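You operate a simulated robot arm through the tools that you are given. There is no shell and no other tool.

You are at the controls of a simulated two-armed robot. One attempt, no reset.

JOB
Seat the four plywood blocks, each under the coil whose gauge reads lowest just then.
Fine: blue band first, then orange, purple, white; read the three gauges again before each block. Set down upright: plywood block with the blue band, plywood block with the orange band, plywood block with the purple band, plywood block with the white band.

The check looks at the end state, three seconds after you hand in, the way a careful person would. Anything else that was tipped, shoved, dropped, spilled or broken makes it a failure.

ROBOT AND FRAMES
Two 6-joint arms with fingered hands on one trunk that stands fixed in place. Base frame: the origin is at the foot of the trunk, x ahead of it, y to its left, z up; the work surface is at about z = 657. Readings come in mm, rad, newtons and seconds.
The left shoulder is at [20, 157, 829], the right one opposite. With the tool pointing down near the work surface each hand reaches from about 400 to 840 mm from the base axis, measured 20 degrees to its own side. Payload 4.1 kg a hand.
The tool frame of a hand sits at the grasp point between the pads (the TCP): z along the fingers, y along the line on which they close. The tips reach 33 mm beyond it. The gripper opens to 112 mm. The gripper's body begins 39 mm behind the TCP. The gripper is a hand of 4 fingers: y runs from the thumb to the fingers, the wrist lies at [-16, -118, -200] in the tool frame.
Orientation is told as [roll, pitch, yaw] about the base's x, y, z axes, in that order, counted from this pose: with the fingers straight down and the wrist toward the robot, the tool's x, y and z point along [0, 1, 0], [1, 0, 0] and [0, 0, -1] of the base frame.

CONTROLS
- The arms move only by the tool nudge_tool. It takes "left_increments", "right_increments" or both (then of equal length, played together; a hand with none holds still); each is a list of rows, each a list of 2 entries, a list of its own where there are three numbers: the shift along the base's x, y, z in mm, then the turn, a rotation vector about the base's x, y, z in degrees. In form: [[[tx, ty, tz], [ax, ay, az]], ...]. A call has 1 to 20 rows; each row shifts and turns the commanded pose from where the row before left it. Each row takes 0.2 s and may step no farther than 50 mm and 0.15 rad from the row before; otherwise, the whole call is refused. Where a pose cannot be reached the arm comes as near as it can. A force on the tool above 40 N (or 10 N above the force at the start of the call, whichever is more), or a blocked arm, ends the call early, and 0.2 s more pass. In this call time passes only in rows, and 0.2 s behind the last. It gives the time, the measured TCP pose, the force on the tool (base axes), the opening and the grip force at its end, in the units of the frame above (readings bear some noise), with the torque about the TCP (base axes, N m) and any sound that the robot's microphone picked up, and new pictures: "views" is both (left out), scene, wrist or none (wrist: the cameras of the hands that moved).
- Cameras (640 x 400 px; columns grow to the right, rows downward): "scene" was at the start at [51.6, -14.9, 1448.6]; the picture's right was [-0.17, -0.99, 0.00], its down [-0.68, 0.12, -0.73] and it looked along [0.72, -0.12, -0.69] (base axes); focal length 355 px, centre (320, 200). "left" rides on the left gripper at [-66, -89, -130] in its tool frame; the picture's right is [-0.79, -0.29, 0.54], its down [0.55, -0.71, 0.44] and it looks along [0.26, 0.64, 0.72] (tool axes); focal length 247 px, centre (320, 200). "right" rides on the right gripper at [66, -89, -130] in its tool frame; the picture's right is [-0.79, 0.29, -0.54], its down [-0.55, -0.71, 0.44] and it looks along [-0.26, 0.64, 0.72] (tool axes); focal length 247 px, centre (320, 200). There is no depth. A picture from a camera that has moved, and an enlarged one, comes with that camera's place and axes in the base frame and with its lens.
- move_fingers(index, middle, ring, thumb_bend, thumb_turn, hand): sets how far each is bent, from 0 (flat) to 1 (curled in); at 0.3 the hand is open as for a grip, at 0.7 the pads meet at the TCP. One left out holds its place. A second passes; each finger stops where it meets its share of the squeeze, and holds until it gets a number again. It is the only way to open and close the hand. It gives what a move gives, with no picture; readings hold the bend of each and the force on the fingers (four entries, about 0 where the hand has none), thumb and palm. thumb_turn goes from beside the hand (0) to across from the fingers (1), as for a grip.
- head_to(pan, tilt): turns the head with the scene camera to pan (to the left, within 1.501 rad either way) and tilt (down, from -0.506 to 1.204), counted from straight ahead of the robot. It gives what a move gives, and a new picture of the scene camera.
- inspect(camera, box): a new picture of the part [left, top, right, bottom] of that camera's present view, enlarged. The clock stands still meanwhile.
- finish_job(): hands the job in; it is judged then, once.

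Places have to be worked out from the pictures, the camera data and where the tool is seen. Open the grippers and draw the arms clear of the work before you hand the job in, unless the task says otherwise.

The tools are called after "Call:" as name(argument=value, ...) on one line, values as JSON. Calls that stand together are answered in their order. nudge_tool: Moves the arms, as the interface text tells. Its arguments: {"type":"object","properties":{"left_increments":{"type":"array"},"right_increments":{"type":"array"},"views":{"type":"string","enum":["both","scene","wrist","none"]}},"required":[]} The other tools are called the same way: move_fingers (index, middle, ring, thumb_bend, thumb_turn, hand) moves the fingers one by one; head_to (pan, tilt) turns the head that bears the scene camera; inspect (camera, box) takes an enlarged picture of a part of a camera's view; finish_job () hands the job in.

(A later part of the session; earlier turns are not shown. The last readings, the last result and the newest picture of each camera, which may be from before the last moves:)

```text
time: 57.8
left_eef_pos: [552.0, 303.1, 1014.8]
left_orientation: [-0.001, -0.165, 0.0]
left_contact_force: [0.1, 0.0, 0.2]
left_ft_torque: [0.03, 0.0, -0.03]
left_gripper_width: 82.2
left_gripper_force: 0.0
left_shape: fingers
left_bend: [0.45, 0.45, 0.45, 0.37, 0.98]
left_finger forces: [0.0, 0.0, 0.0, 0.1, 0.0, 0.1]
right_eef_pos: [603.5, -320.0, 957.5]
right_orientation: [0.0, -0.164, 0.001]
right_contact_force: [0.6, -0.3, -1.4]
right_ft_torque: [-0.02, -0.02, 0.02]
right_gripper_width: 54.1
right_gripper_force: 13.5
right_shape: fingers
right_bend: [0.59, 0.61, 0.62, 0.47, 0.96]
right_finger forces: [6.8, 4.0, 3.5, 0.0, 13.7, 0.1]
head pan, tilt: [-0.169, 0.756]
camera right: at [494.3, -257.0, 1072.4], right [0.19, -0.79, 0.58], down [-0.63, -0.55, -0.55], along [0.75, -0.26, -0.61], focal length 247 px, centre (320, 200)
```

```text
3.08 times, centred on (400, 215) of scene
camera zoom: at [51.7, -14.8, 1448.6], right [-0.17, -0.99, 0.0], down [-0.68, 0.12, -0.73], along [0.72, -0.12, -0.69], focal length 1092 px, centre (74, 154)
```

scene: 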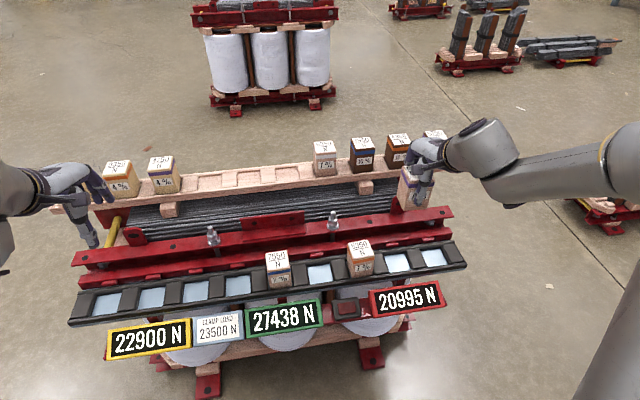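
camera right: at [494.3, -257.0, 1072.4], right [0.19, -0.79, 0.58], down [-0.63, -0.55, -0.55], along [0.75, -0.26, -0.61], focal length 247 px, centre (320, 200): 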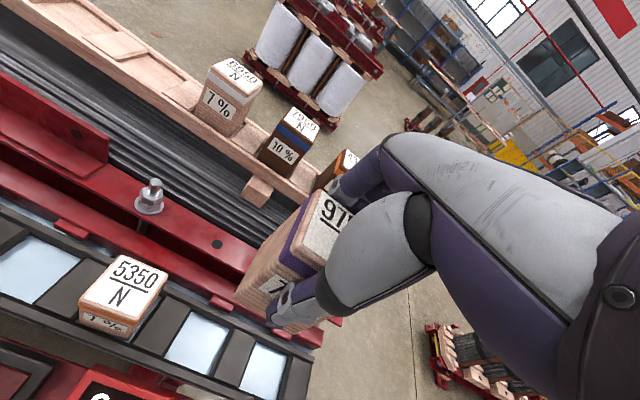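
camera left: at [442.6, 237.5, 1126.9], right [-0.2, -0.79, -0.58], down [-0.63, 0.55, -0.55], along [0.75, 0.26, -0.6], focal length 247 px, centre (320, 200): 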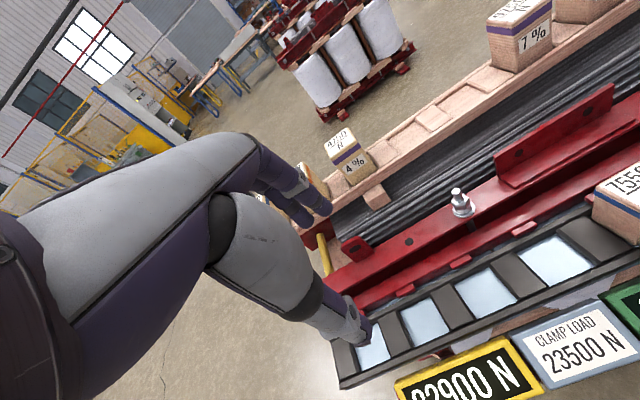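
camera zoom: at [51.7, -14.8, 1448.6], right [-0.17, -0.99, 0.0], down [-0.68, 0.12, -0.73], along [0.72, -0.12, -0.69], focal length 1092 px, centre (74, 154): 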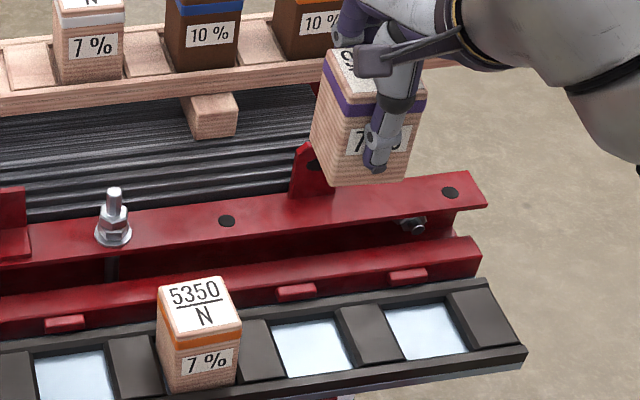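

Still red 20995 lowest; the purple block hangs upright with the mirror-image grip. Descending to TCP z≈770 for the alignment check.

Call:
nudge_tool(right_increments=[[[0, -0.5, -24], [0, 0, 0]], [[0, -0.5, -24], [0, 0, 0]], [[0, -0.5, -24], [0, 0, 0]], [[0, -0.5, -24], [0, 0, 0]], [[0, 0, -24], [0, 0, 0]], [[0, 0, -24], [0, 0, 0]], [[0, 0, -24], [0, 0, 0]], [[0, 0, -18], [0, 0, 0]], [[0, 0, 0], [0, 0, 0]]], views="scene")

Call:
inspect(camera="right", box=[130, 180, 370, 370])

Call:
inspect(camera="scene", box=[350, 210, 450, 290])

```text
time: 59.8
left_eef_pos: [551.9, 303.3, 1014.0]
left_orientation: [0.0, -0.167, 0.001]
left_contact_force: [0.3, 0.1, 0.9]
left_ft_torque: [0.0, 0.02, -0.02]
left_gripper_width: 82.0
left_gripper_force: 0.0
left_shape: fingers
left_bend: [0.45, 0.45, 0.45, 0.37, 0.98]
left_finger forces: [0.0, 0.0, 0.1, 0.1, 0.0, 0.0]
right_eef_pos: [653.9, -269.6, 827.6]
right_orientation: [-0.007, -0.155, -0.007]
right_contact_force: [-0.3, 0.0, -2.5]
right_ft_torque: [0.0, -0.01, 0.01]
right_gripper_width: 54.0
right_gripper_force: 13.7
right_shape: fingers
right_bend: [0.59, 0.61, 0.62, 0.47, 0.96]
right_finger forces: [6.7, 3.9, 3.5, 0.0, 13.7, 0.0]
right hand out of reach, approached as far as the arm can: row 2, 3, 4, 5, 6, 7, 8
head pan, tilt: [-0.169, 0.756]
```

scene: 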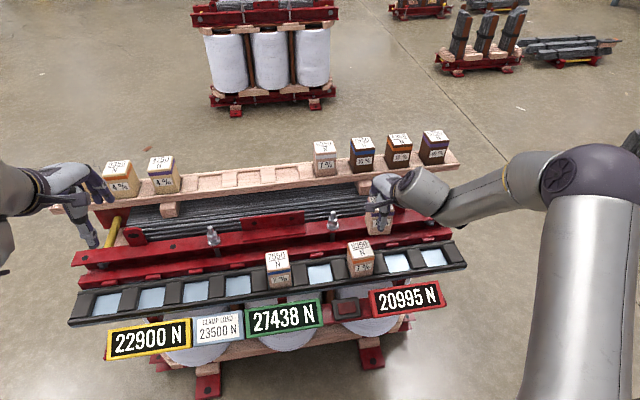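

```text
2.11 times, centred on (250, 275) of right
camera zoom: at [547.2, -204.0, 942.6], right [0.19, -0.79, 0.58], down [-0.64, -0.55, -0.54], along [0.74, -0.27, -0.61], focal length 520 px, centre (467, 42)
```

zoom: 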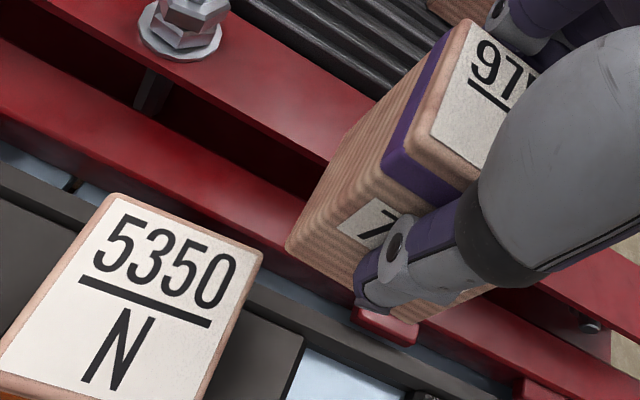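

```text
5.00 times, centred on (400, 250) of scene
camera zoom: at [51.6, -14.9, 1448.6], right [-0.17, -0.99, 0.0], down [-0.68, 0.12, -0.73], along [0.72, -0.12, -0.69], focal length 1775 px, centre (-80, -50)
```

zoom: 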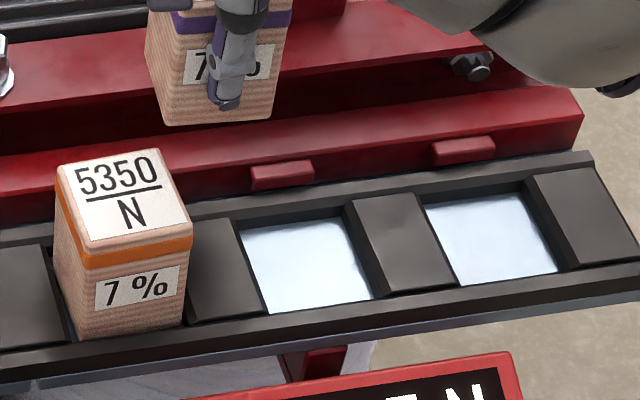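

The right arm ran into a joint limit and drifted to (654, -270, 828) — luckily clear of everything, block still held. I'll raise it back up immediately before trying another approach.

Call:
nudge_tool(right_increments=[[[0, 0, 25], [0, 0, 0]], [[0, 0, 30], [0, 0, 0]], [[0, 0, 30], [0, 0, 0]], [[0, 0, 30], [0, 0, 0]], [[0, 0, 15], [0.4, -0.5, 0.4]], [[-15, -15, 0], [0, 0, 0]], [[-18, -18, 0], [0, 0, 0]], [[-18, -18, 0], [0, 0, 0]], [[0, 0, 0], [0, 0, 0]]], views="both")

```text
time: 61.8
left_eef_pos: [552.3, 303.2, 1014.2]
left_orientation: [0.0, -0.166, 0.0]
left_contact_force: [0.1, 0.0, 0.9]
left_ft_torque: [-0.03, -0.02, 0.01]
left_gripper_width: 82.1
left_gripper_force: 0.0
left_shape: fingers
left_bend: [0.45, 0.45, 0.45, 0.37, 0.98]
left_finger forces: [0.0, 0.1, 0.0, 0.1, 0.0, 0.1]
right_eef_pos: [603.0, -321.3, 958.5]
right_orientation: [0.007, -0.173, 0.004]
right_contact_force: [-0.2, 0.6, -2.2]
right_ft_torque: [-0.02, 0.0, 0.01]
right_gripper_width: 53.7
right_gripper_force: 14.1
right_shape: fingers
right_bend: [0.59, 0.61, 0.62, 0.48, 0.96]
right_finger forces: [6.6, 4.0, 3.5, 0.0, 13.4, 0.0]
head pan, tilt: [-0.169, 0.756]
camera right: at [492.9, -258.3, 1071.7], right [0.19, -0.8, 0.57], down [-0.62, -0.55, -0.56], along [0.76, -0.25, -0.6], focal length 247 px, centre (320, 200)
```

scene: 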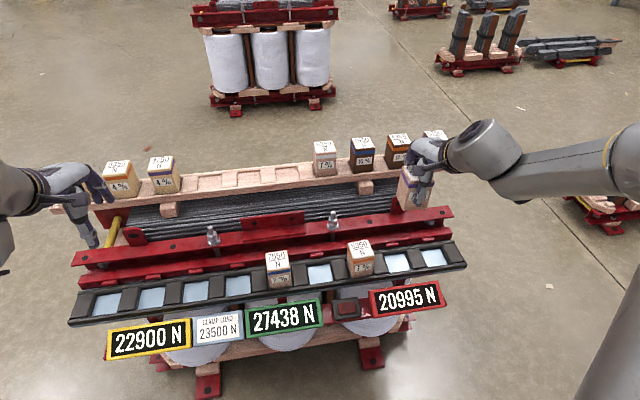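
right: 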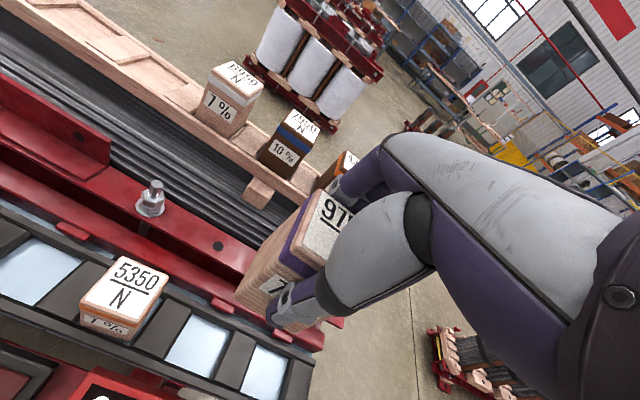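

The block is back at (603, -321, 958), still held the same. I'll probe, up here where it's safe, whether the descent works with the hand yawed left a bit.

Call:
nudge_tool(right_increments=[[[0, 0, 0], [0, 0, 6]], [[0, 0, 0], [0, 0, 6]], [[0, 0, -12], [0, 0, 0]], [[0, 0, -12], [0, 0, 0]], [[0, 0, -12], [0, 0, 0]]], views="scene")

```text
time: 63.0
left_eef_pos: [551.4, 302.8, 1014.5]
left_orientation: [0.001, -0.165, 0.0]
left_contact_force: [0.1, 0.0, -0.1]
left_ft_torque: [0.02, -0.02, -0.02]
left_gripper_width: 82.3
left_gripper_force: 0.1
left_shape: fingers
left_bend: [0.45, 0.45, 0.45, 0.37, 0.98]
left_finger forces: [0.0, 0.1, 0.0, 0.1, 0.0, 0.0]
right_eef_pos: [608.5, -313.7, 930.1]
right_orientation: [0.002, -0.165, 0.003]
right_contact_force: [0.0, 0.1, -1.1]
right_ft_torque: [0.01, -0.03, 0.04]
right_gripper_width: 53.5
right_gripper_force: 13.6
right_shape: fingers
right_bend: [0.59, 0.61, 0.62, 0.48, 0.96]
right_finger forces: [6.6, 4.1, 3.4, 0.1, 13.3, 0.1]
right hand out of reach, approached as far as the arm can: row 1, 2, 4, 5
head pan, tilt: [-0.169, 0.756]
```

scene: 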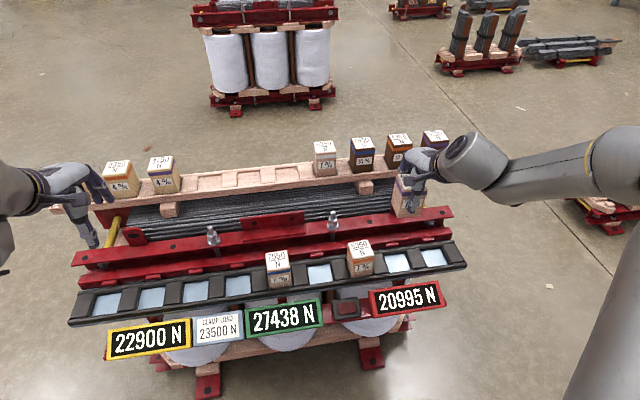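

Yawing left is the blocked direction; I'll return and probe yawing right instead.

Call:
nudge_tool(right_increments=[[[-2, -3, 12], [0, 0, 0]], [[-3, -4, 12], [0, 0, -6]], [[0, 0, 0], [0, 0, -6]], [[0, 0, -12], [0, 0, 0]], [[0, 0, -12], [0, 0, 0]], [[0, 0, -12], [0, 0, 0]], [[0, 0, -12], [0, 0, 0]]], views="scene")

```text
time: 64.6
left_eef_pos: [551.8, 301.1, 1013.2]
left_orientation: [0.001, -0.166, -0.001]
left_contact_force: [-0.3, 1.0, 0.3]
left_ft_torque: [-0.01, 0.01, -0.02]
left_gripper_width: 82.3
left_gripper_force: 0.1
left_shape: fingers
left_bend: [0.45, 0.45, 0.45, 0.37, 0.98]
left_finger forces: [0.0, 0.0, 0.0, 0.1, 0.0, 0.0]
right_eef_pos: [605.0, -320.9, 905.4]
right_orientation: [0.007, -0.176, -0.203]
right_contact_force: [0.0, 0.8, -1.5]
right_ft_torque: [0.01, -0.03, 0.02]
right_gripper_width: 53.7
right_gripper_force: 13.7
right_shape: fingers
right_bend: [0.59, 0.61, 0.62, 0.48, 0.96]
right_finger forces: [6.4, 3.9, 3.5, 0.0, 13.2, 0.0]
head pan, tilt: [-0.169, 0.756]
```

scene: 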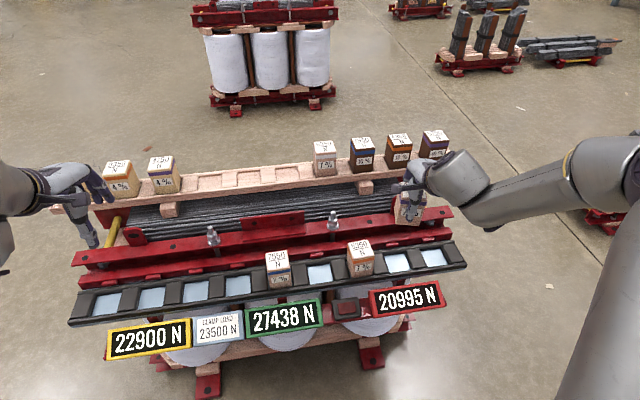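

Yawing right frees the arm. The block is square, so I can set it down turned a quarter: I'll raise it and yaw the hand to -90° (wrist swinging inward, high above everything) to see if that is reachable.

Call:
nudge_tool(right_increments=[[[0, 0, 20], [0, 0, 0]], [[0, 0, 30], [0, 0, 0]], [[0, 0, 0], [0, 0, -7.8]], [[0, 0, 0], [0, 0, -7.8]], [[0, 0, 0], [0, 0, -7.8]], [[0, 0, 0], [0, 0, -7.8]], [[0, 0, 0], [0, 0, -7.8]], [[0, 0, 0], [0, 0, -7.8]], [[0, 0, 0], [0, 0, -7.8]], [[0, 0, 0], [0, 0, -7.8]], [[0, 0, 0], [0, 0, -7.8]], [[0, 0, 0], [0, 0, -7.8]], [[0, 0, 0], [0, 0, 0]]], views="both")

```text
time: 67.4
left_eef_pos: [550.4, 301.7, 1014.3]
left_orientation: [0.0, -0.166, -0.001]
left_contact_force: [0.6, -0.7, 0.1]
left_ft_torque: [0.0, 0.02, -0.01]
left_gripper_width: 82.3
left_gripper_force: 0.1
left_shape: fingers
left_bend: [0.45, 0.45, 0.45, 0.37, 0.98]
left_finger forces: [0.1, 0.0, 0.0, 0.0, 0.0, 0.0]
right_eef_pos: [604.1, -322.2, 956.1]
right_orientation: [0.007, -0.175, -1.566]
right_contact_force: [0.7, -0.1, -2.0]
right_ft_torque: [0.01, 0.0, -0.03]
right_gripper_width: 52.9
right_gripper_force: 13.4
right_shape: fingers
right_bend: [0.59, 0.61, 0.62, 0.48, 0.96]
right_finger forces: [6.3, 4.0, 3.5, 0.0, 13.1, 0.1]
head pan, tilt: [-0.169, 0.756]
camera right: at [669.2, -212.3, 1069.0], right [-0.8, -0.19, 0.57], down [-0.55, 0.62, -0.56], along [-0.25, -0.76, -0.6], focal length 247 px, centre (320, 200)
```

scene: 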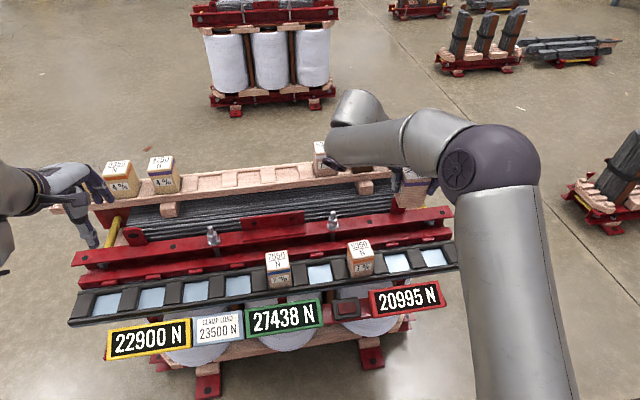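
right: 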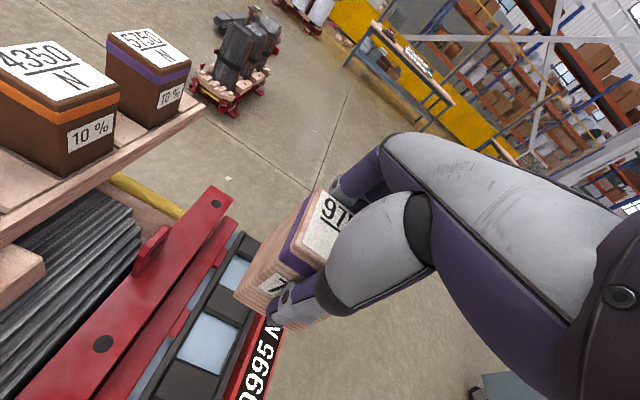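

Yaw -90° is reachable. With this turn the block centre sits about (+1, +5) from the TCP, so I'll aim the TCP at (596, -326) and descend in part, watching reach.

Call:
nudge_tool(right_increments=[[[-4, -2, -15], [0, 0, 0]], [[-4, -2, -15], [0, 0, 0]], [[0, 0, -20], [0, 0, 0]], [[0, 0, -20], [0, 0, 0]], [[0, 0, -20], [0, 0, 0]], [[0, 0, 0], [0, 0, 0]]], views="both")

Call:
inspect(camera="right", box=[130, 180, 370, 370])

Call:
inspect(camera="scene", box=[350, 170, 470, 280])

```text
time: 68.8
left_eef_pos: [551.8, 303.1, 1014.7]
left_orientation: [0.001, -0.166, 0.0]
left_contact_force: [0.2, -0.5, 0.4]
left_ft_torque: [0.03, 0.0, 0.01]
left_gripper_width: 82.4
left_gripper_force: 0.0
left_shape: fingers
left_bend: [0.45, 0.45, 0.45, 0.37, 0.98]
left_finger forces: [0.0, 0.0, 0.0, 0.0, 0.0, 0.1]
right_eef_pos: [597.3, -323.7, 864.9]
right_orientation: [0.006, -0.176, -1.565]
right_contact_force: [-0.4, -1.1, -2.2]
right_ft_torque: [0.01, 0.0, -0.02]
right_gripper_width: 53.2
right_gripper_force: 13.6
right_shape: fingers
right_bend: [0.59, 0.61, 0.62, 0.48, 0.96]
right_finger forces: [6.3, 3.9, 3.5, 0.0, 13.0, 0.0]
head pan, tilt: [-0.169, 0.756]
camera right: at [661.0, -215.4, 979.3], right [-0.8, -0.19, 0.57], down [-0.55, 0.62, -0.56], along [-0.25, -0.76, -0.6], focal length 247 px, centre (320, 200)
```

scene: 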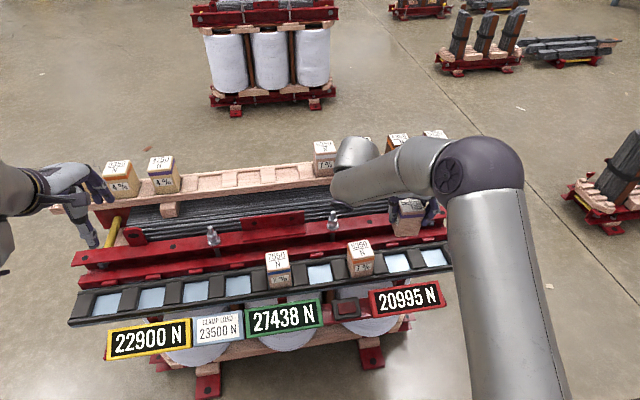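
right: 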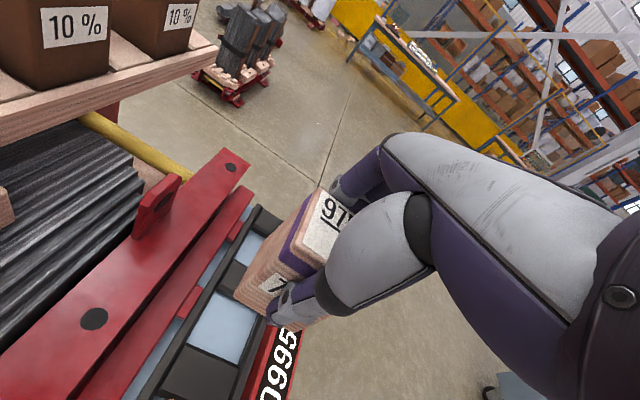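

```text
2.11 times, centred on (250, 275) of right
camera zoom: at [661.0, -215.4, 979.3], right [-0.8, -0.19, 0.57], down [-0.55, 0.62, -0.56], along [-0.25, -0.76, -0.6], focal length 520 px, centre (467, 42)
```

zoom: 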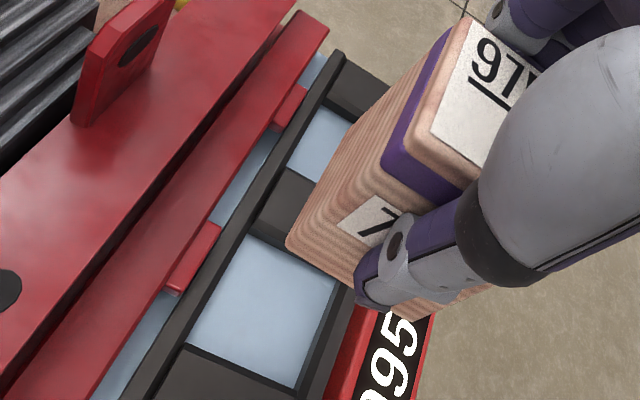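

```text
3.64 times, centred on (410, 225) of scene
camera zoom: at [51.6, -14.9, 1448.6], right [-0.17, -0.99, 0.0], down [-0.68, 0.12, -0.73], along [0.72, -0.12, -0.69], focal length 1291 px, centre (-7, 109)
```

zoom: 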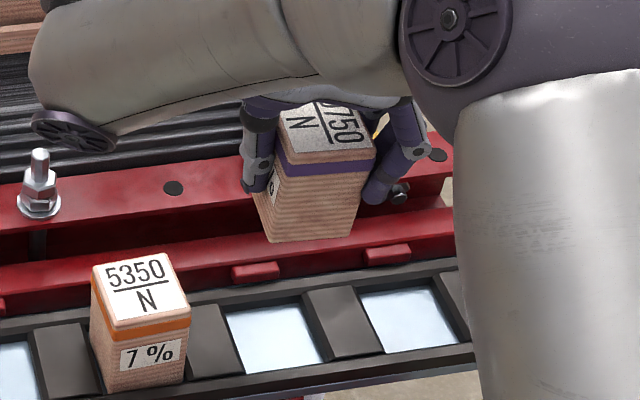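

The scene view now shows block and seat clearly: block centre ≈(600, -320), seat centre ≈(595, -322). I'll shift (-4, -1.5) and continue down to z≈775.

Call:
nudge_tool(right_increments=[[[-2, -1, -20], [0, 0, 0]], [[-2, -0.5, -20], [0, 0, 0]], [[0, 0, -20], [0, 0, 0]], [[0, 0, -20], [0, 0, 0]], [[0, 0, -10], [0, 0, 0]], [[0, 0, 0], [0, 0, 0]]], views="scene")

Call:
inspect(camera="right", box=[130, 180, 370, 370])

Call:
inspect(camera="scene", box=[350, 190, 450, 280])

```text
time: 70.2
left_eef_pos: [551.8, 302.9, 1014.1]
left_orientation: [-0.001, -0.168, 0.0]
left_contact_force: [-0.7, -0.2, 0.1]
left_ft_torque: [0.03, -0.01, -0.01]
left_gripper_width: 82.1
left_gripper_force: 0.0
left_shape: fingers
left_bend: [0.45, 0.45, 0.45, 0.37, 0.98]
left_finger forces: [0.1, 0.1, 0.0, 0.1, 0.0, 0.0]
right_eef_pos: [592.1, -326.3, 774.4]
right_orientation: [0.008, -0.175, -1.568]
right_contact_force: [0.3, 1.1, -2.5]
right_ft_torque: [0.0, -0.01, 0.0]
right_gripper_width: 53.2
right_gripper_force: 13.1
right_shape: fingers
right_bend: [0.59, 0.61, 0.62, 0.48, 0.96]
right_finger forces: [6.3, 3.9, 3.5, 0.0, 13.0, 0.0]
head pan, tilt: [-0.169, 0.756]
```

scene: 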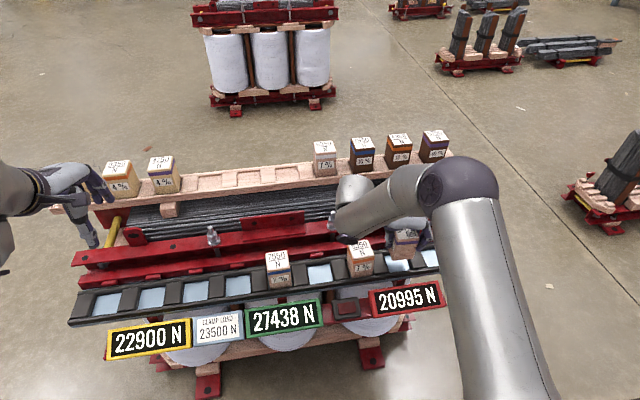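

```text
2.11 times, centred on (250, 275) of right
camera zoom: at [657.1, -217.9, 889.3], right [-0.8, -0.19, 0.57], down [-0.55, 0.62, -0.56], along [-0.25, -0.76, -0.6], focal length 520 px, centre (467, 42)
```

zoom: 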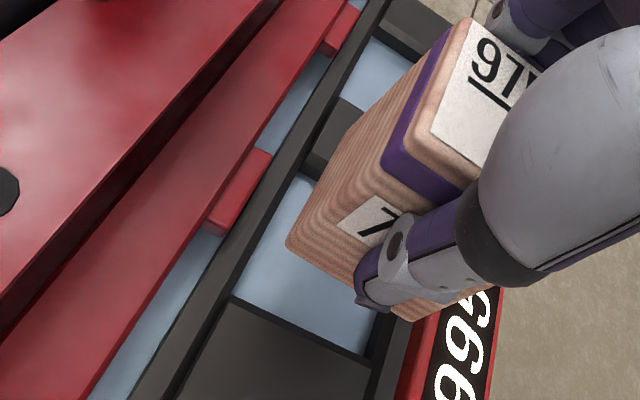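

```text
4.44 times, centred on (400, 235) of scene
camera zoom: at [51.6, -14.9, 1448.6], right [-0.17, -0.99, 0.0], down [-0.68, 0.12, -0.73], along [0.72, -0.12, -0.69], focal length 1578 px, centre (-36, 44)
```

zoom: 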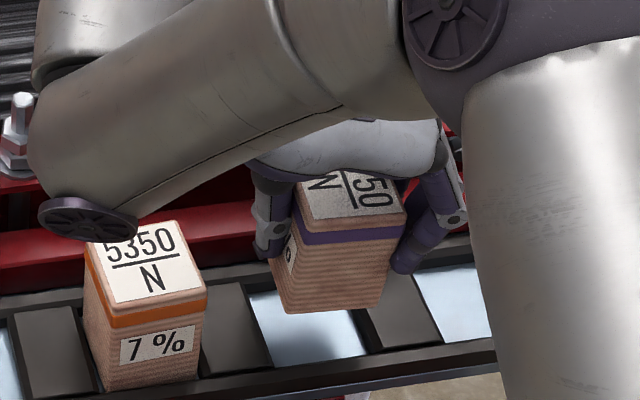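

Comparing both views, the block is centred to within a millimetre but yawed about 5° clockwise; I'll rotate +5° about z and lower to just above the seat.

Call:
nudge_tool(right_increments=[[[0, 0, 0], [0, 0, 2.5]], [[0, -0.5, -10], [0, 0, 2.5]], [[0, 0, -12], [0, 0, 0]], [[0, 0, -10], [0, 0, 0]], [[0, 0, 0], [0, 0, 0]]], views="none")

Call:
inspect(camera="right", box=[130, 180, 370, 370])

Call:
inspect(camera="scene", box=[360, 210, 440, 280])

```text
time: 71.4
left_eef_pos: [550.7, 303.7, 1014.3]
left_orientation: [-0.001, -0.168, 0.002]
left_contact_force: [0.2, 0.4, -0.6]
left_ft_torque: [-0.01, 0.03, -0.03]
left_gripper_width: 82.1
left_gripper_force: 0.0
left_shape: fingers
left_bend: [0.45, 0.45, 0.45, 0.37, 0.98]
left_finger forces: [0.0, 0.0, 0.1, 0.0, 0.1, 0.0]
right_eef_pos: [591.6, -326.5, 743.7]
right_orientation: [0.008, -0.174, -1.478]
right_contact_force: [0.1, -0.6, -2.9]
right_ft_torque: [-0.02, 0.0, -0.03]
right_gripper_width: 53.3
right_gripper_force: 12.9
right_shape: fingers
right_bend: [0.59, 0.61, 0.62, 0.48, 0.96]
right_finger forces: [6.5, 3.9, 3.5, 0.0, 13.0, 0.0]
head pan, tilt: [-0.169, 0.756]
```

```text
2.11 times, centred on (250, 275) of right
camera zoom: at [647.1, -213.1, 857.6], right [-0.78, -0.26, 0.57], down [-0.61, 0.57, -0.56], along [-0.18, -0.78, -0.6], focal length 520 px, centre (467, 42)
```

zoom: 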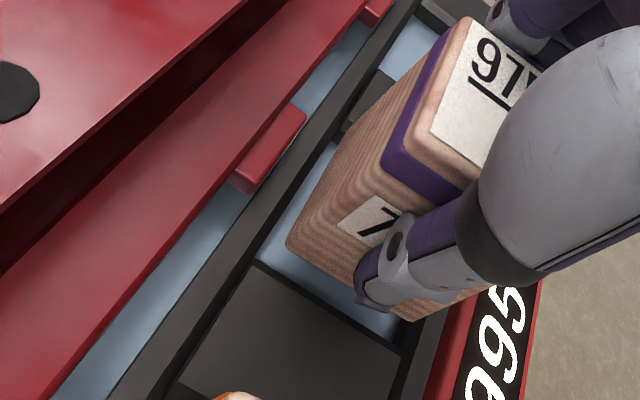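

```text
5.71 times, centred on (400, 245) of scene
camera zoom: at [51.6, -14.9, 1448.6], right [-0.17, -0.99, 0.0], down [-0.68, 0.12, -0.73], along [0.72, -0.12, -0.69], focal length 2029 px, centre (-137, -57)
```

zoom: 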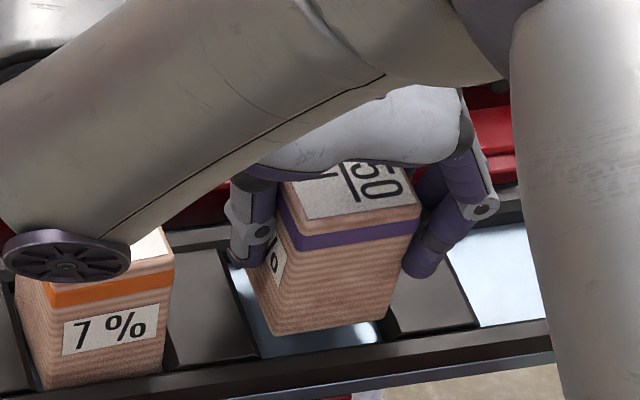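

The block is now square to the cell but leans ~3° (bottom toward +y); I'll tilt -3° about x with a 2.5 mm compensating shift, and lower a bit more.

Call:
nudge_tool(right_increments=[[[0, 1.3, 0], [-1.5, 0, 0]], [[0, 1.2, 0], [-1.5, 0, 0]], [[0, 0, -5], [0, 0, 0]], [[0, 0, 0], [0, 0, 0]]], views="none")

Call:
inspect(camera="right", box=[130, 180, 370, 370])

Call:
inspect(camera="scene", box=[370, 220, 430, 280])

```text
time: 72.4
left_eef_pos: [552.7, 301.4, 1014.4]
left_orientation: [0.001, -0.165, 0.0]
left_contact_force: [-0.4, 0.1, 0.8]
left_ft_torque: [0.0, -0.05, -0.02]
left_gripper_width: 82.3
left_gripper_force: 0.0
left_shape: fingers
left_bend: [0.45, 0.45, 0.45, 0.37, 0.98]
left_finger forces: [0.1, 0.0, 0.0, 0.1, 0.1, 0.1]
right_eef_pos: [592.0, -324.1, 738.6]
right_orientation: [0.002, -0.227, -1.476]
right_contact_force: [-0.5, -0.6, -2.0]
right_ft_torque: [-0.02, -0.04, -0.02]
right_gripper_width: 53.2
right_gripper_force: 13.6
right_shape: fingers
right_bend: [0.59, 0.61, 0.62, 0.48, 0.96]
right_finger forces: [6.3, 3.9, 3.5, 0.0, 13.0, 0.0]
head pan, tilt: [-0.169, 0.756]
```

```text
2.11 times, centred on (250, 275) of right
camera zoom: at [647.3, -204.8, 846.0], right [-0.78, -0.23, 0.59], down [-0.61, 0.54, -0.58], along [-0.18, -0.81, -0.56], focal length 520 px, centre (467, 42)
```

zoom: 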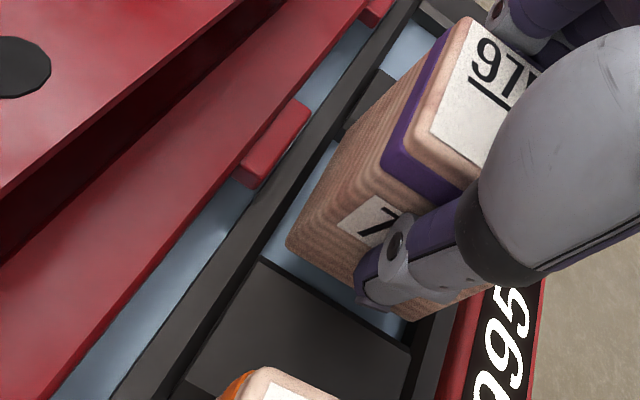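

```text
6.67 times, centred on (400, 250) of scene
camera zoom: at [51.6, -14.9, 1448.6], right [-0.17, -0.99, 0.0], down [-0.68, 0.12, -0.73], along [0.72, -0.12, -0.69], focal length 2367 px, centre (-213, -133)
```

zoom: 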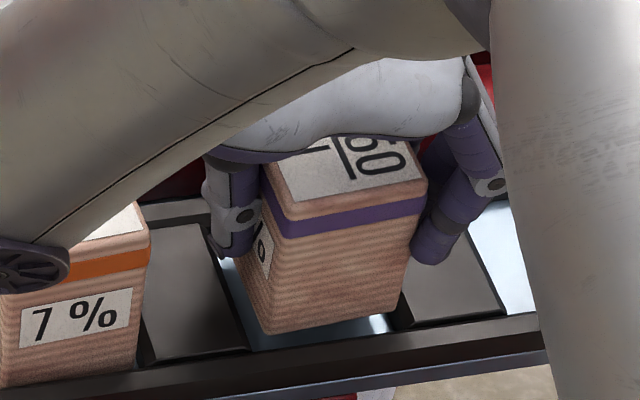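

Upright and centred. Lowering the last ~12 mm in small steps.

Call:
nudge_tool(right_increments=[[[0, 0, -4], [0, 0, 0]], [[0, 0, -3], [0, 0, 0]], [[0, 0, -2], [0, 0, 0]], [[0, 0, -2], [0, 0, 0]], [[0, 0, 0], [0, 0, 0]]], views="none")

Call:
inspect(camera="right", box=[130, 180, 370, 370])

Call:
inspect(camera="scene", box=[370, 220, 430, 280])

```text
time: 73.6
left_eef_pos: [551.3, 302.7, 1014.8]
left_orientation: [0.002, -0.166, -0.001]
left_contact_force: [-0.1, -0.1, -0.6]
left_ft_torque: [0.04, 0.01, 0.01]
left_gripper_width: 82.0
left_gripper_force: 0.0
left_shape: fingers
left_bend: [0.45, 0.45, 0.45, 0.37, 0.98]
left_finger forces: [0.0, 0.0, 0.0, 0.0, 0.1, 0.0]
right_eef_pos: [592.3, -324.6, 726.9]
right_orientation: [0.002, -0.228, -1.475]
right_contact_force: [-0.9, 0.6, -1.8]
right_ft_torque: [-0.02, 0.03, -0.01]
right_gripper_width: 53.1
right_gripper_force: 13.4
right_shape: fingers
right_bend: [0.59, 0.61, 0.62, 0.48, 0.96]
right_finger forces: [6.3, 3.9, 3.5, 0.0, 13.0, 0.0]
head pan, tilt: [-0.169, 0.756]
```

```text
2.11 times, centred on (250, 275) of right
camera zoom: at [647.4, -204.7, 834.9], right [-0.78, -0.23, 0.59], down [-0.61, 0.54, -0.58], along [-0.18, -0.81, -0.56], focal length 520 px, centre (467, 42)
```

zoom: 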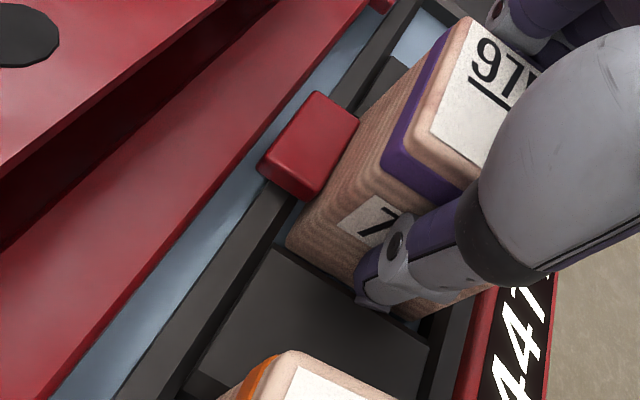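

```text
6.67 times, centred on (400, 250) of scene
camera zoom: at [51.6, -14.9, 1448.6], right [-0.17, -0.99, 0.0], down [-0.68, 0.12, -0.73], along [0.72, -0.12, -0.69], focal length 2367 px, centre (-213, -133)
```

zoom: 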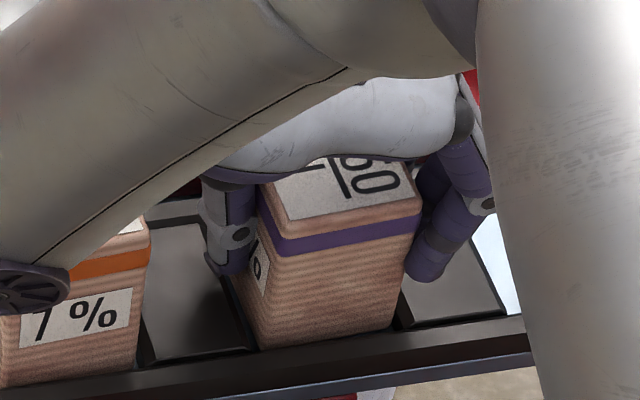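

A red clamp dog has slid out against the block's far side and the red gauge has begun to change, so the seat has registered it. The hand still carries the weight, so I'll lower a little more until it's supported.

Call:
nudge_tool(right_increments=[[[0, 0, -1.5], [0, 0, 0]], [[0, 0, -1], [0, 0, 0]], [[0, 0, 0], [0, 0, 0]]], views="none")

```text
time: 74.4
left_eef_pos: [551.9, 302.4, 1013.4]
left_orientation: [0.0, -0.165, 0.0]
left_contact_force: [1.2, 0.3, -0.2]
left_ft_torque: [-0.02, -0.03, 0.0]
left_gripper_width: 82.2
left_gripper_force: 0.0
left_shape: fingers
left_bend: [0.45, 0.45, 0.45, 0.37, 0.98]
left_finger forces: [0.1, 0.0, 0.0, 0.0, 0.0, 0.1]
right_eef_pos: [591.7, -323.5, 726.7]
right_orientation: [0.005, -0.23, -1.478]
right_contact_force: [-2.3, 0.3, 14.1]
right_ft_torque: [0.14, 0.08, 0.01]
right_gripper_width: 53.2
right_gripper_force: 15.7
right_shape: fingers
right_bend: [0.59, 0.61, 0.62, 0.48, 0.96]
right_finger forces: [6.9, 4.4, 4.3, 0.0, 14.4, 0.1]
head pan, tilt: [-0.169, 0.756]
```

Now it rests with ~16 N support. Releasing gently in two steps.

Call:
move_fingers(hand="right", index=0.52, middle=0.53, ring=0.53, thumb_bend=0.42)

Call:
move_fingers(hand="right", index=0.46, middle=0.46, ring=0.46, thumb_bend=0.38)

Call:
inspect(camera="scene", box=[370, 220, 430, 280])

Call:
inspect(camera="right", box=[130, 180, 370, 370])

```text
time: 75.4
left_eef_pos: [552.3, 303.6, 1014.5]
left_orientation: [0.0, -0.165, 0.0]
left_contact_force: [1.1, 0.2, -0.2]
left_ft_torque: [0.03, 0.0, 0.0]
left_gripper_width: 82.1
left_gripper_force: 0.1
left_shape: fingers
left_bend: [0.45, 0.45, 0.45, 0.37, 0.98]
left_finger forces: [0.1, 0.0, 0.1, 0.1, 0.0, 0.0]
right_eef_pos: [593.7, -324.4, 724.6]
right_orientation: [0.001, -0.227, -1.477]
right_contact_force: [0.7, 0.4, 0.3]
right_ft_torque: [-0.01, -0.02, 0.0]
right_gripper_width: 65.7
right_gripper_force: 0.0
right_shape: fingers
right_bend: [0.52, 0.53, 0.53, 0.42, 0.97]
right_finger forces: [0.0, 0.0, 0.0, 0.0, 0.1, 0.0]
head pan, tilt: [-0.169, 0.756]
```

```text
time: 76.4
left_eef_pos: [552.0, 302.9, 1014.6]
left_orientation: [0.0, -0.166, -0.001]
left_contact_force: [1.9, -0.4, -0.5]
left_ft_torque: [0.01, 0.0, 0.03]
left_gripper_width: 82.3
left_gripper_force: 0.0
left_shape: fingers
left_bend: [0.45, 0.45, 0.45, 0.37, 0.98]
left_finger forces: [0.0, 0.0, 0.0, 0.1, 0.0, 0.0]
right_eef_pos: [592.2, -323.8, 724.9]
right_orientation: [0.002, -0.226, -1.476]
right_contact_force: [0.0, 0.2, -0.5]
right_ft_torque: [-0.01, -0.02, 0.04]
right_gripper_width: 79.3
right_gripper_force: 0.1
right_shape: fingers
right_bend: [0.46, 0.46, 0.46, 0.38, 0.97]
right_finger forces: [0.0, 0.0, 0.0, 0.0, 0.1, 0.0]
head pan, tilt: [-0.169, 0.756]
```

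```text
6.67 times, centred on (400, 250) of scene
camera zoom: at [51.6, -14.9, 1448.6], right [-0.17, -0.99, 0.0], down [-0.68, 0.12, -0.73], along [0.72, -0.12, -0.69], focal length 2367 px, centre (-213, -133)
```

zoom: 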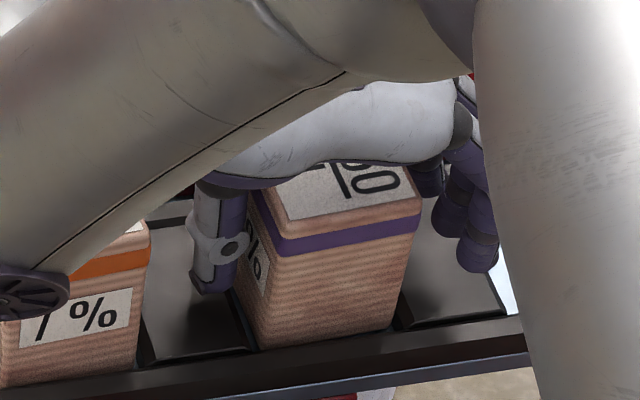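

```text
2.11 times, centred on (250, 275) of right
camera zoom: at [647.1, -204.4, 832.5], right [-0.78, -0.23, 0.59], down [-0.61, 0.54, -0.58], along [-0.18, -0.81, -0.56], focal length 520 px, centre (467, 42)
```

zoom: 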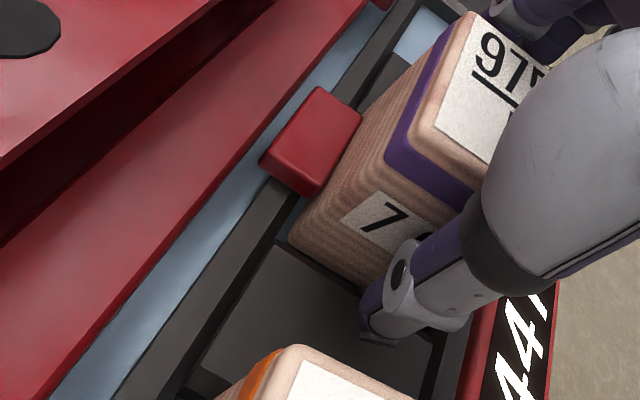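

Released cleanly. I'll raise straight up, then yaw the hand back, and read the gauges.

Call:
nudge_tool(right_increments=[[[0, 0, 10], [0, 0, 0]], [[0, 0, 15], [0, 0, 0]], [[0, 0, 20], [0, 0, 0]], [[0, 0, 30], [0, 0, 0]], [[0, 0, 40], [0, 0, 0]], [[0, 0, 40], [0, 0, 0]], [[0, 0, 40], [0, 0, 0]], [[0, 0, 45], [0, 0, 0]], [[0, 0, 0], [0, 0, 8.4]], [[0, 0, 0], [0, 0, 8.4]], [[0, 0, 0], [0, 0, 8.4]], [[0, 0, 0], [0, 0, 8.4]], [[0, 0, 0], [0, 0, 8.4]], [[0, 0, 0], [0, 0, 8.4]], [[0, 0, 0], [0, 0, 8.4]], [[0, 0, 0], [0, 0, 8.4]], [[0, 0, 0], [0, 0, 8.4]], [[0, 0, 0], [0, 0, 6.5]]], views="both")

Call:
inspect(camera="scene", box=[90, 230, 450, 380])

Call:
inspect(camera="scene", box=[330, 210, 450, 290])

```text
time: 80.2
left_eef_pos: [551.7, 302.6, 1014.8]
left_orientation: [0.0, -0.165, 0.001]
left_contact_force: [0.2, 0.3, -0.3]
left_ft_torque: [0.0, -0.02, 0.0]
left_gripper_width: 82.1
left_gripper_force: 0.0
left_shape: fingers
left_bend: [0.45, 0.45, 0.45, 0.37, 0.98]
left_finger forces: [0.0, 0.1, 0.0, 0.1, 0.0, 0.0]
right_eef_pos: [592.7, -324.0, 964.5]
right_orientation: [0.0, -0.22, -0.045]
right_contact_force: [-0.8, 1.3, -0.3]
right_ft_torque: [-0.02, 0.01, 0.0]
right_gripper_width: 79.4
right_gripper_force: 0.1
right_shape: fingers
right_bend: [0.46, 0.46, 0.46, 0.38, 0.97]
right_finger forces: [0.0, 0.0, 0.0, 0.0, 0.0, 0.0]
head pan, tilt: [-0.169, 0.756]
camera right: at [480.6, -255.3, 1073.4], right [0.13, -0.8, 0.59], down [-0.62, -0.53, -0.58], along [0.77, -0.29, -0.56], focal length 247 px, centre (320, 200)
```

scene: 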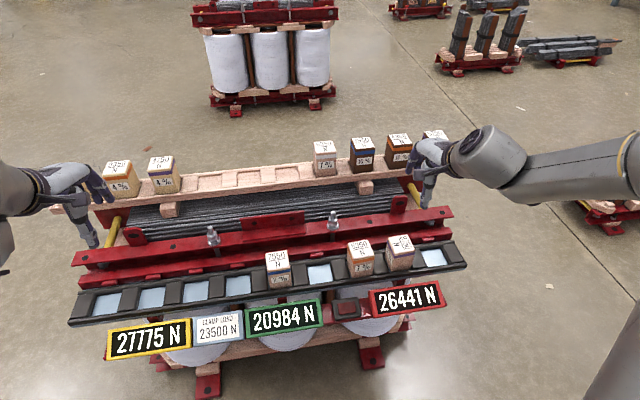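
right: 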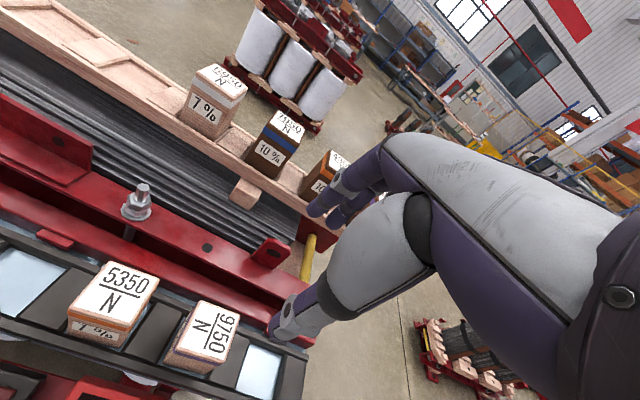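

```text
1.78 times, centred on (270, 305) of scene
camera zoom: at [51.5, -14.7, 1448.6], right [-0.17, -0.99, 0.0], down [-0.68, 0.12, -0.73], along [0.72, -0.12, -0.69], focal length 631 px, centre (409, 13)
```

zoom: 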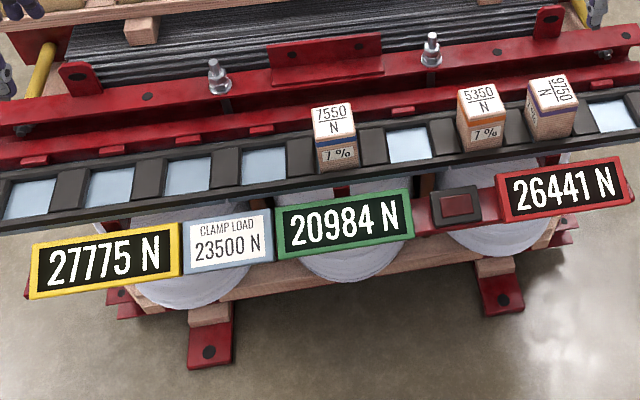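

```text
5.00 times, centred on (390, 250) of scene
camera zoom: at [51.5, -14.7, 1448.6], right [-0.17, -0.99, 0.0], down [-0.68, 0.12, -0.73], along [0.72, -0.12, -0.69], focal length 1775 px, centre (-30, -50)
```

zoom: 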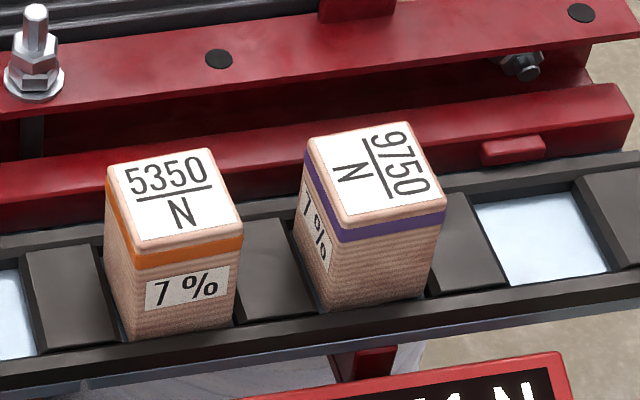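

Purple stands upright. Gauges now: yellow 27775, green 20984, red 26441 — green is lowest, so white goes to a free green seat (y≈+107, inside the right arm's good range). I'll open the right hand, move it over the white block, and shift the left hand further out.

Call:
move_fingers(hand="right", index=0.3, middle=0.3, ring=0.3, thumb_bend=0.3)

Call:
nudge_tool(right_increments=[[[10, 10, 5], [0, -2, 1.3]], [[25, 20, 4], [0, -2, 1.3]], [[25, 20, 0], [0, 0, 0]], [[30, 25, 0], [0, 0, 0]], [[30, 25, 0], [0, 0, 0]], [[30, 25, 0], [0, 0, 0]], [[30, 25, 0], [0, 0, 0]], [[18, 15, 0], [0, 0, 0]], [[0, 0, 0], [0, 0, 0]]], left_increments=[[[-5, 15, 0], [0, 0, 0]], [[-5, 15, 0], [0, 0, 0]], [[-5, 15, 0], [0, 0, 0]], [[-5, 15, 0], [0, 0, 0]], [[-5, 15, 0], [0, 0, 0]], [[-5, 15, 0], [0, 0, 0]], [[-5, 15, 0], [0, 0, 0]], [[0, 0, 0], [0, 0, 0]], [[0, 0, 0], [0, 0, 0]]], views="both")

Call:
inspect(camera="scene", box=[90, 230, 450, 380])

```text
time: 81.2
left_eef_pos: [552.2, 303.3, 1014.7]
left_orientation: [0.0, -0.166, 0.0]
left_contact_force: [-0.1, 0.9, -0.5]
left_ft_torque: [0.01, -0.01, 0.01]
left_gripper_width: 82.3
left_gripper_force: 0.0
left_shape: fingers
left_bend: [0.45, 0.45, 0.45, 0.37, 0.98]
left_finger forces: [0.0, 0.0, 0.0, 0.0, 0.0, 0.1]
right_eef_pos: [593.5, -323.5, 965.9]
right_orientation: [-0.002, -0.222, -0.048]
right_contact_force: [-0.5, 0.0, 0.0]
right_ft_torque: [-0.01, 0.02, 0.01]
right_gripper_width: 112.3
right_gripper_force: 0.0
right_shape: fingers
right_bend: [0.3, 0.3, 0.3, 0.3, 0.97]
right_finger forces: [0.1, 0.0, 0.0, 0.0, 0.1, 0.0]
head pan, tilt: [-0.169, 0.756]
```

```text
time: 83.2
left_eef_pos: [518.1, 405.9, 1014.2]
left_orientation: [0.001, -0.167, 0.0]
left_contact_force: [0.2, -0.7, 0.0]
left_ft_torque: [0.01, -0.03, -0.01]
left_gripper_width: 82.3
left_gripper_force: 0.1
left_shape: fingers
left_bend: [0.45, 0.45, 0.45, 0.37, 0.98]
left_finger forces: [0.1, 0.0, 0.0, 0.0, 0.1, 0.0]
right_eef_pos: [794.1, -153.1, 981.1]
right_orientation: [0.004, -0.294, 0.002]
right_contact_force: [-0.1, -0.3, -0.1]
right_ft_torque: [-0.03, -0.02, 0.0]
right_gripper_width: 112.3
right_gripper_force: 0.0
right_shape: fingers
right_bend: [0.3, 0.3, 0.3, 0.3, 0.97]
right_finger forces: [0.0, 0.1, 0.0, 0.0, 0.0, 0.0]
right hand out of reach, approached as far as the arm can: row 1
head pan, tilt: [-0.169, 0.756]
camera right: at [671.8, -90.0, 1079.2], right [0.12, -0.79, 0.6], down [-0.55, -0.55, -0.63], along [0.83, -0.25, -0.5], focal length 247 px, centre (320, 200)
camera left: at [408.8, 341.5, 1126.6], right [-0.19, -0.79, -0.58], down [-0.63, 0.55, -0.55], along [0.75, 0.26, -0.61], focal length 247 px, centre (320, 200)
```

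scene: 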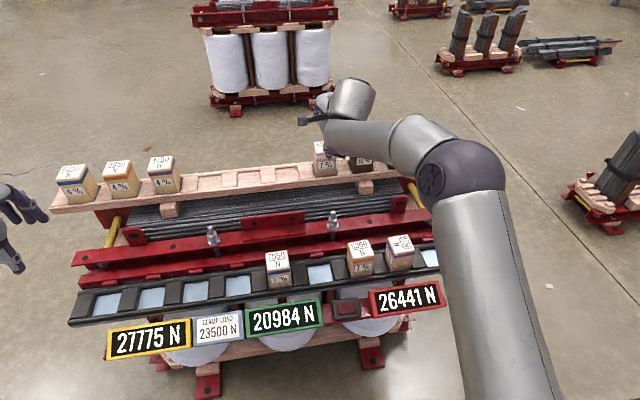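
right: 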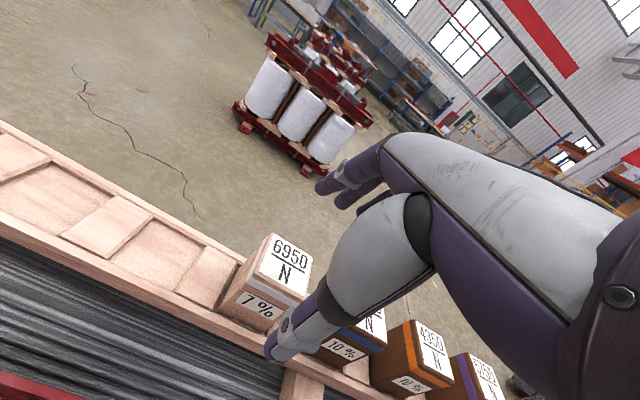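
left: 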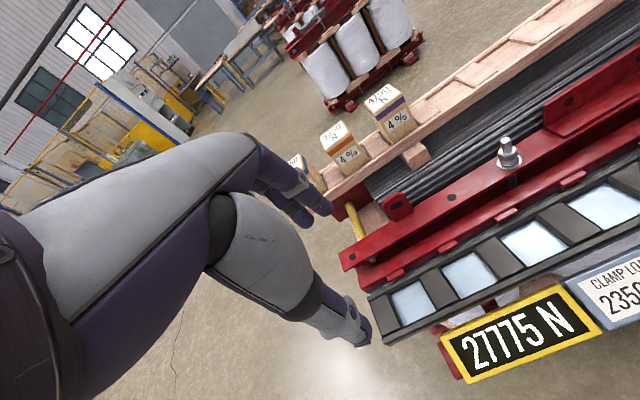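

```text
1.78 times, centred on (270, 305) of scene
camera zoom: at [51.5, -15.0, 1448.6], right [-0.17, -0.99, 0.0], down [-0.68, 0.12, -0.73], along [0.72, -0.12, -0.69], focal length 631 px, centre (409, 13)
```

zoom: 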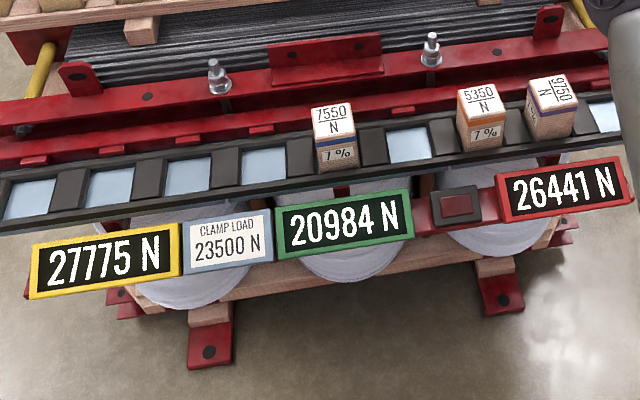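

Green 20984 stays lowest. I'll zoom on the white block to fix its position before descending.

Call:
inspect(camera="right", box=[200, 210, 360, 360])

```text
2.67 times, centred on (280, 285) of right
camera zoom: at [671.8, -90.0, 1079.2], right [0.12, -0.79, 0.6], down [-0.55, -0.55, -0.63], along [0.83, -0.25, -0.5], focal length 659 px, centre (427, -27)
```

zoom: 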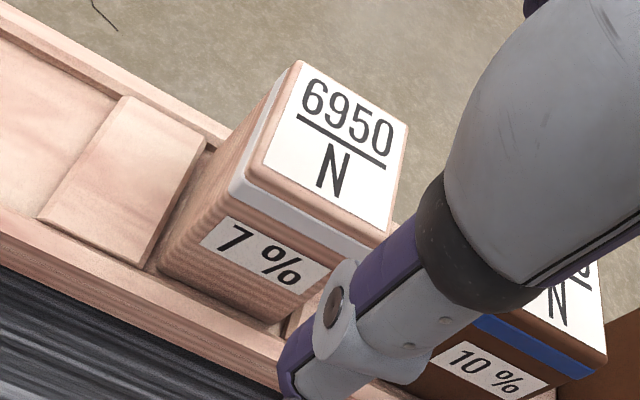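

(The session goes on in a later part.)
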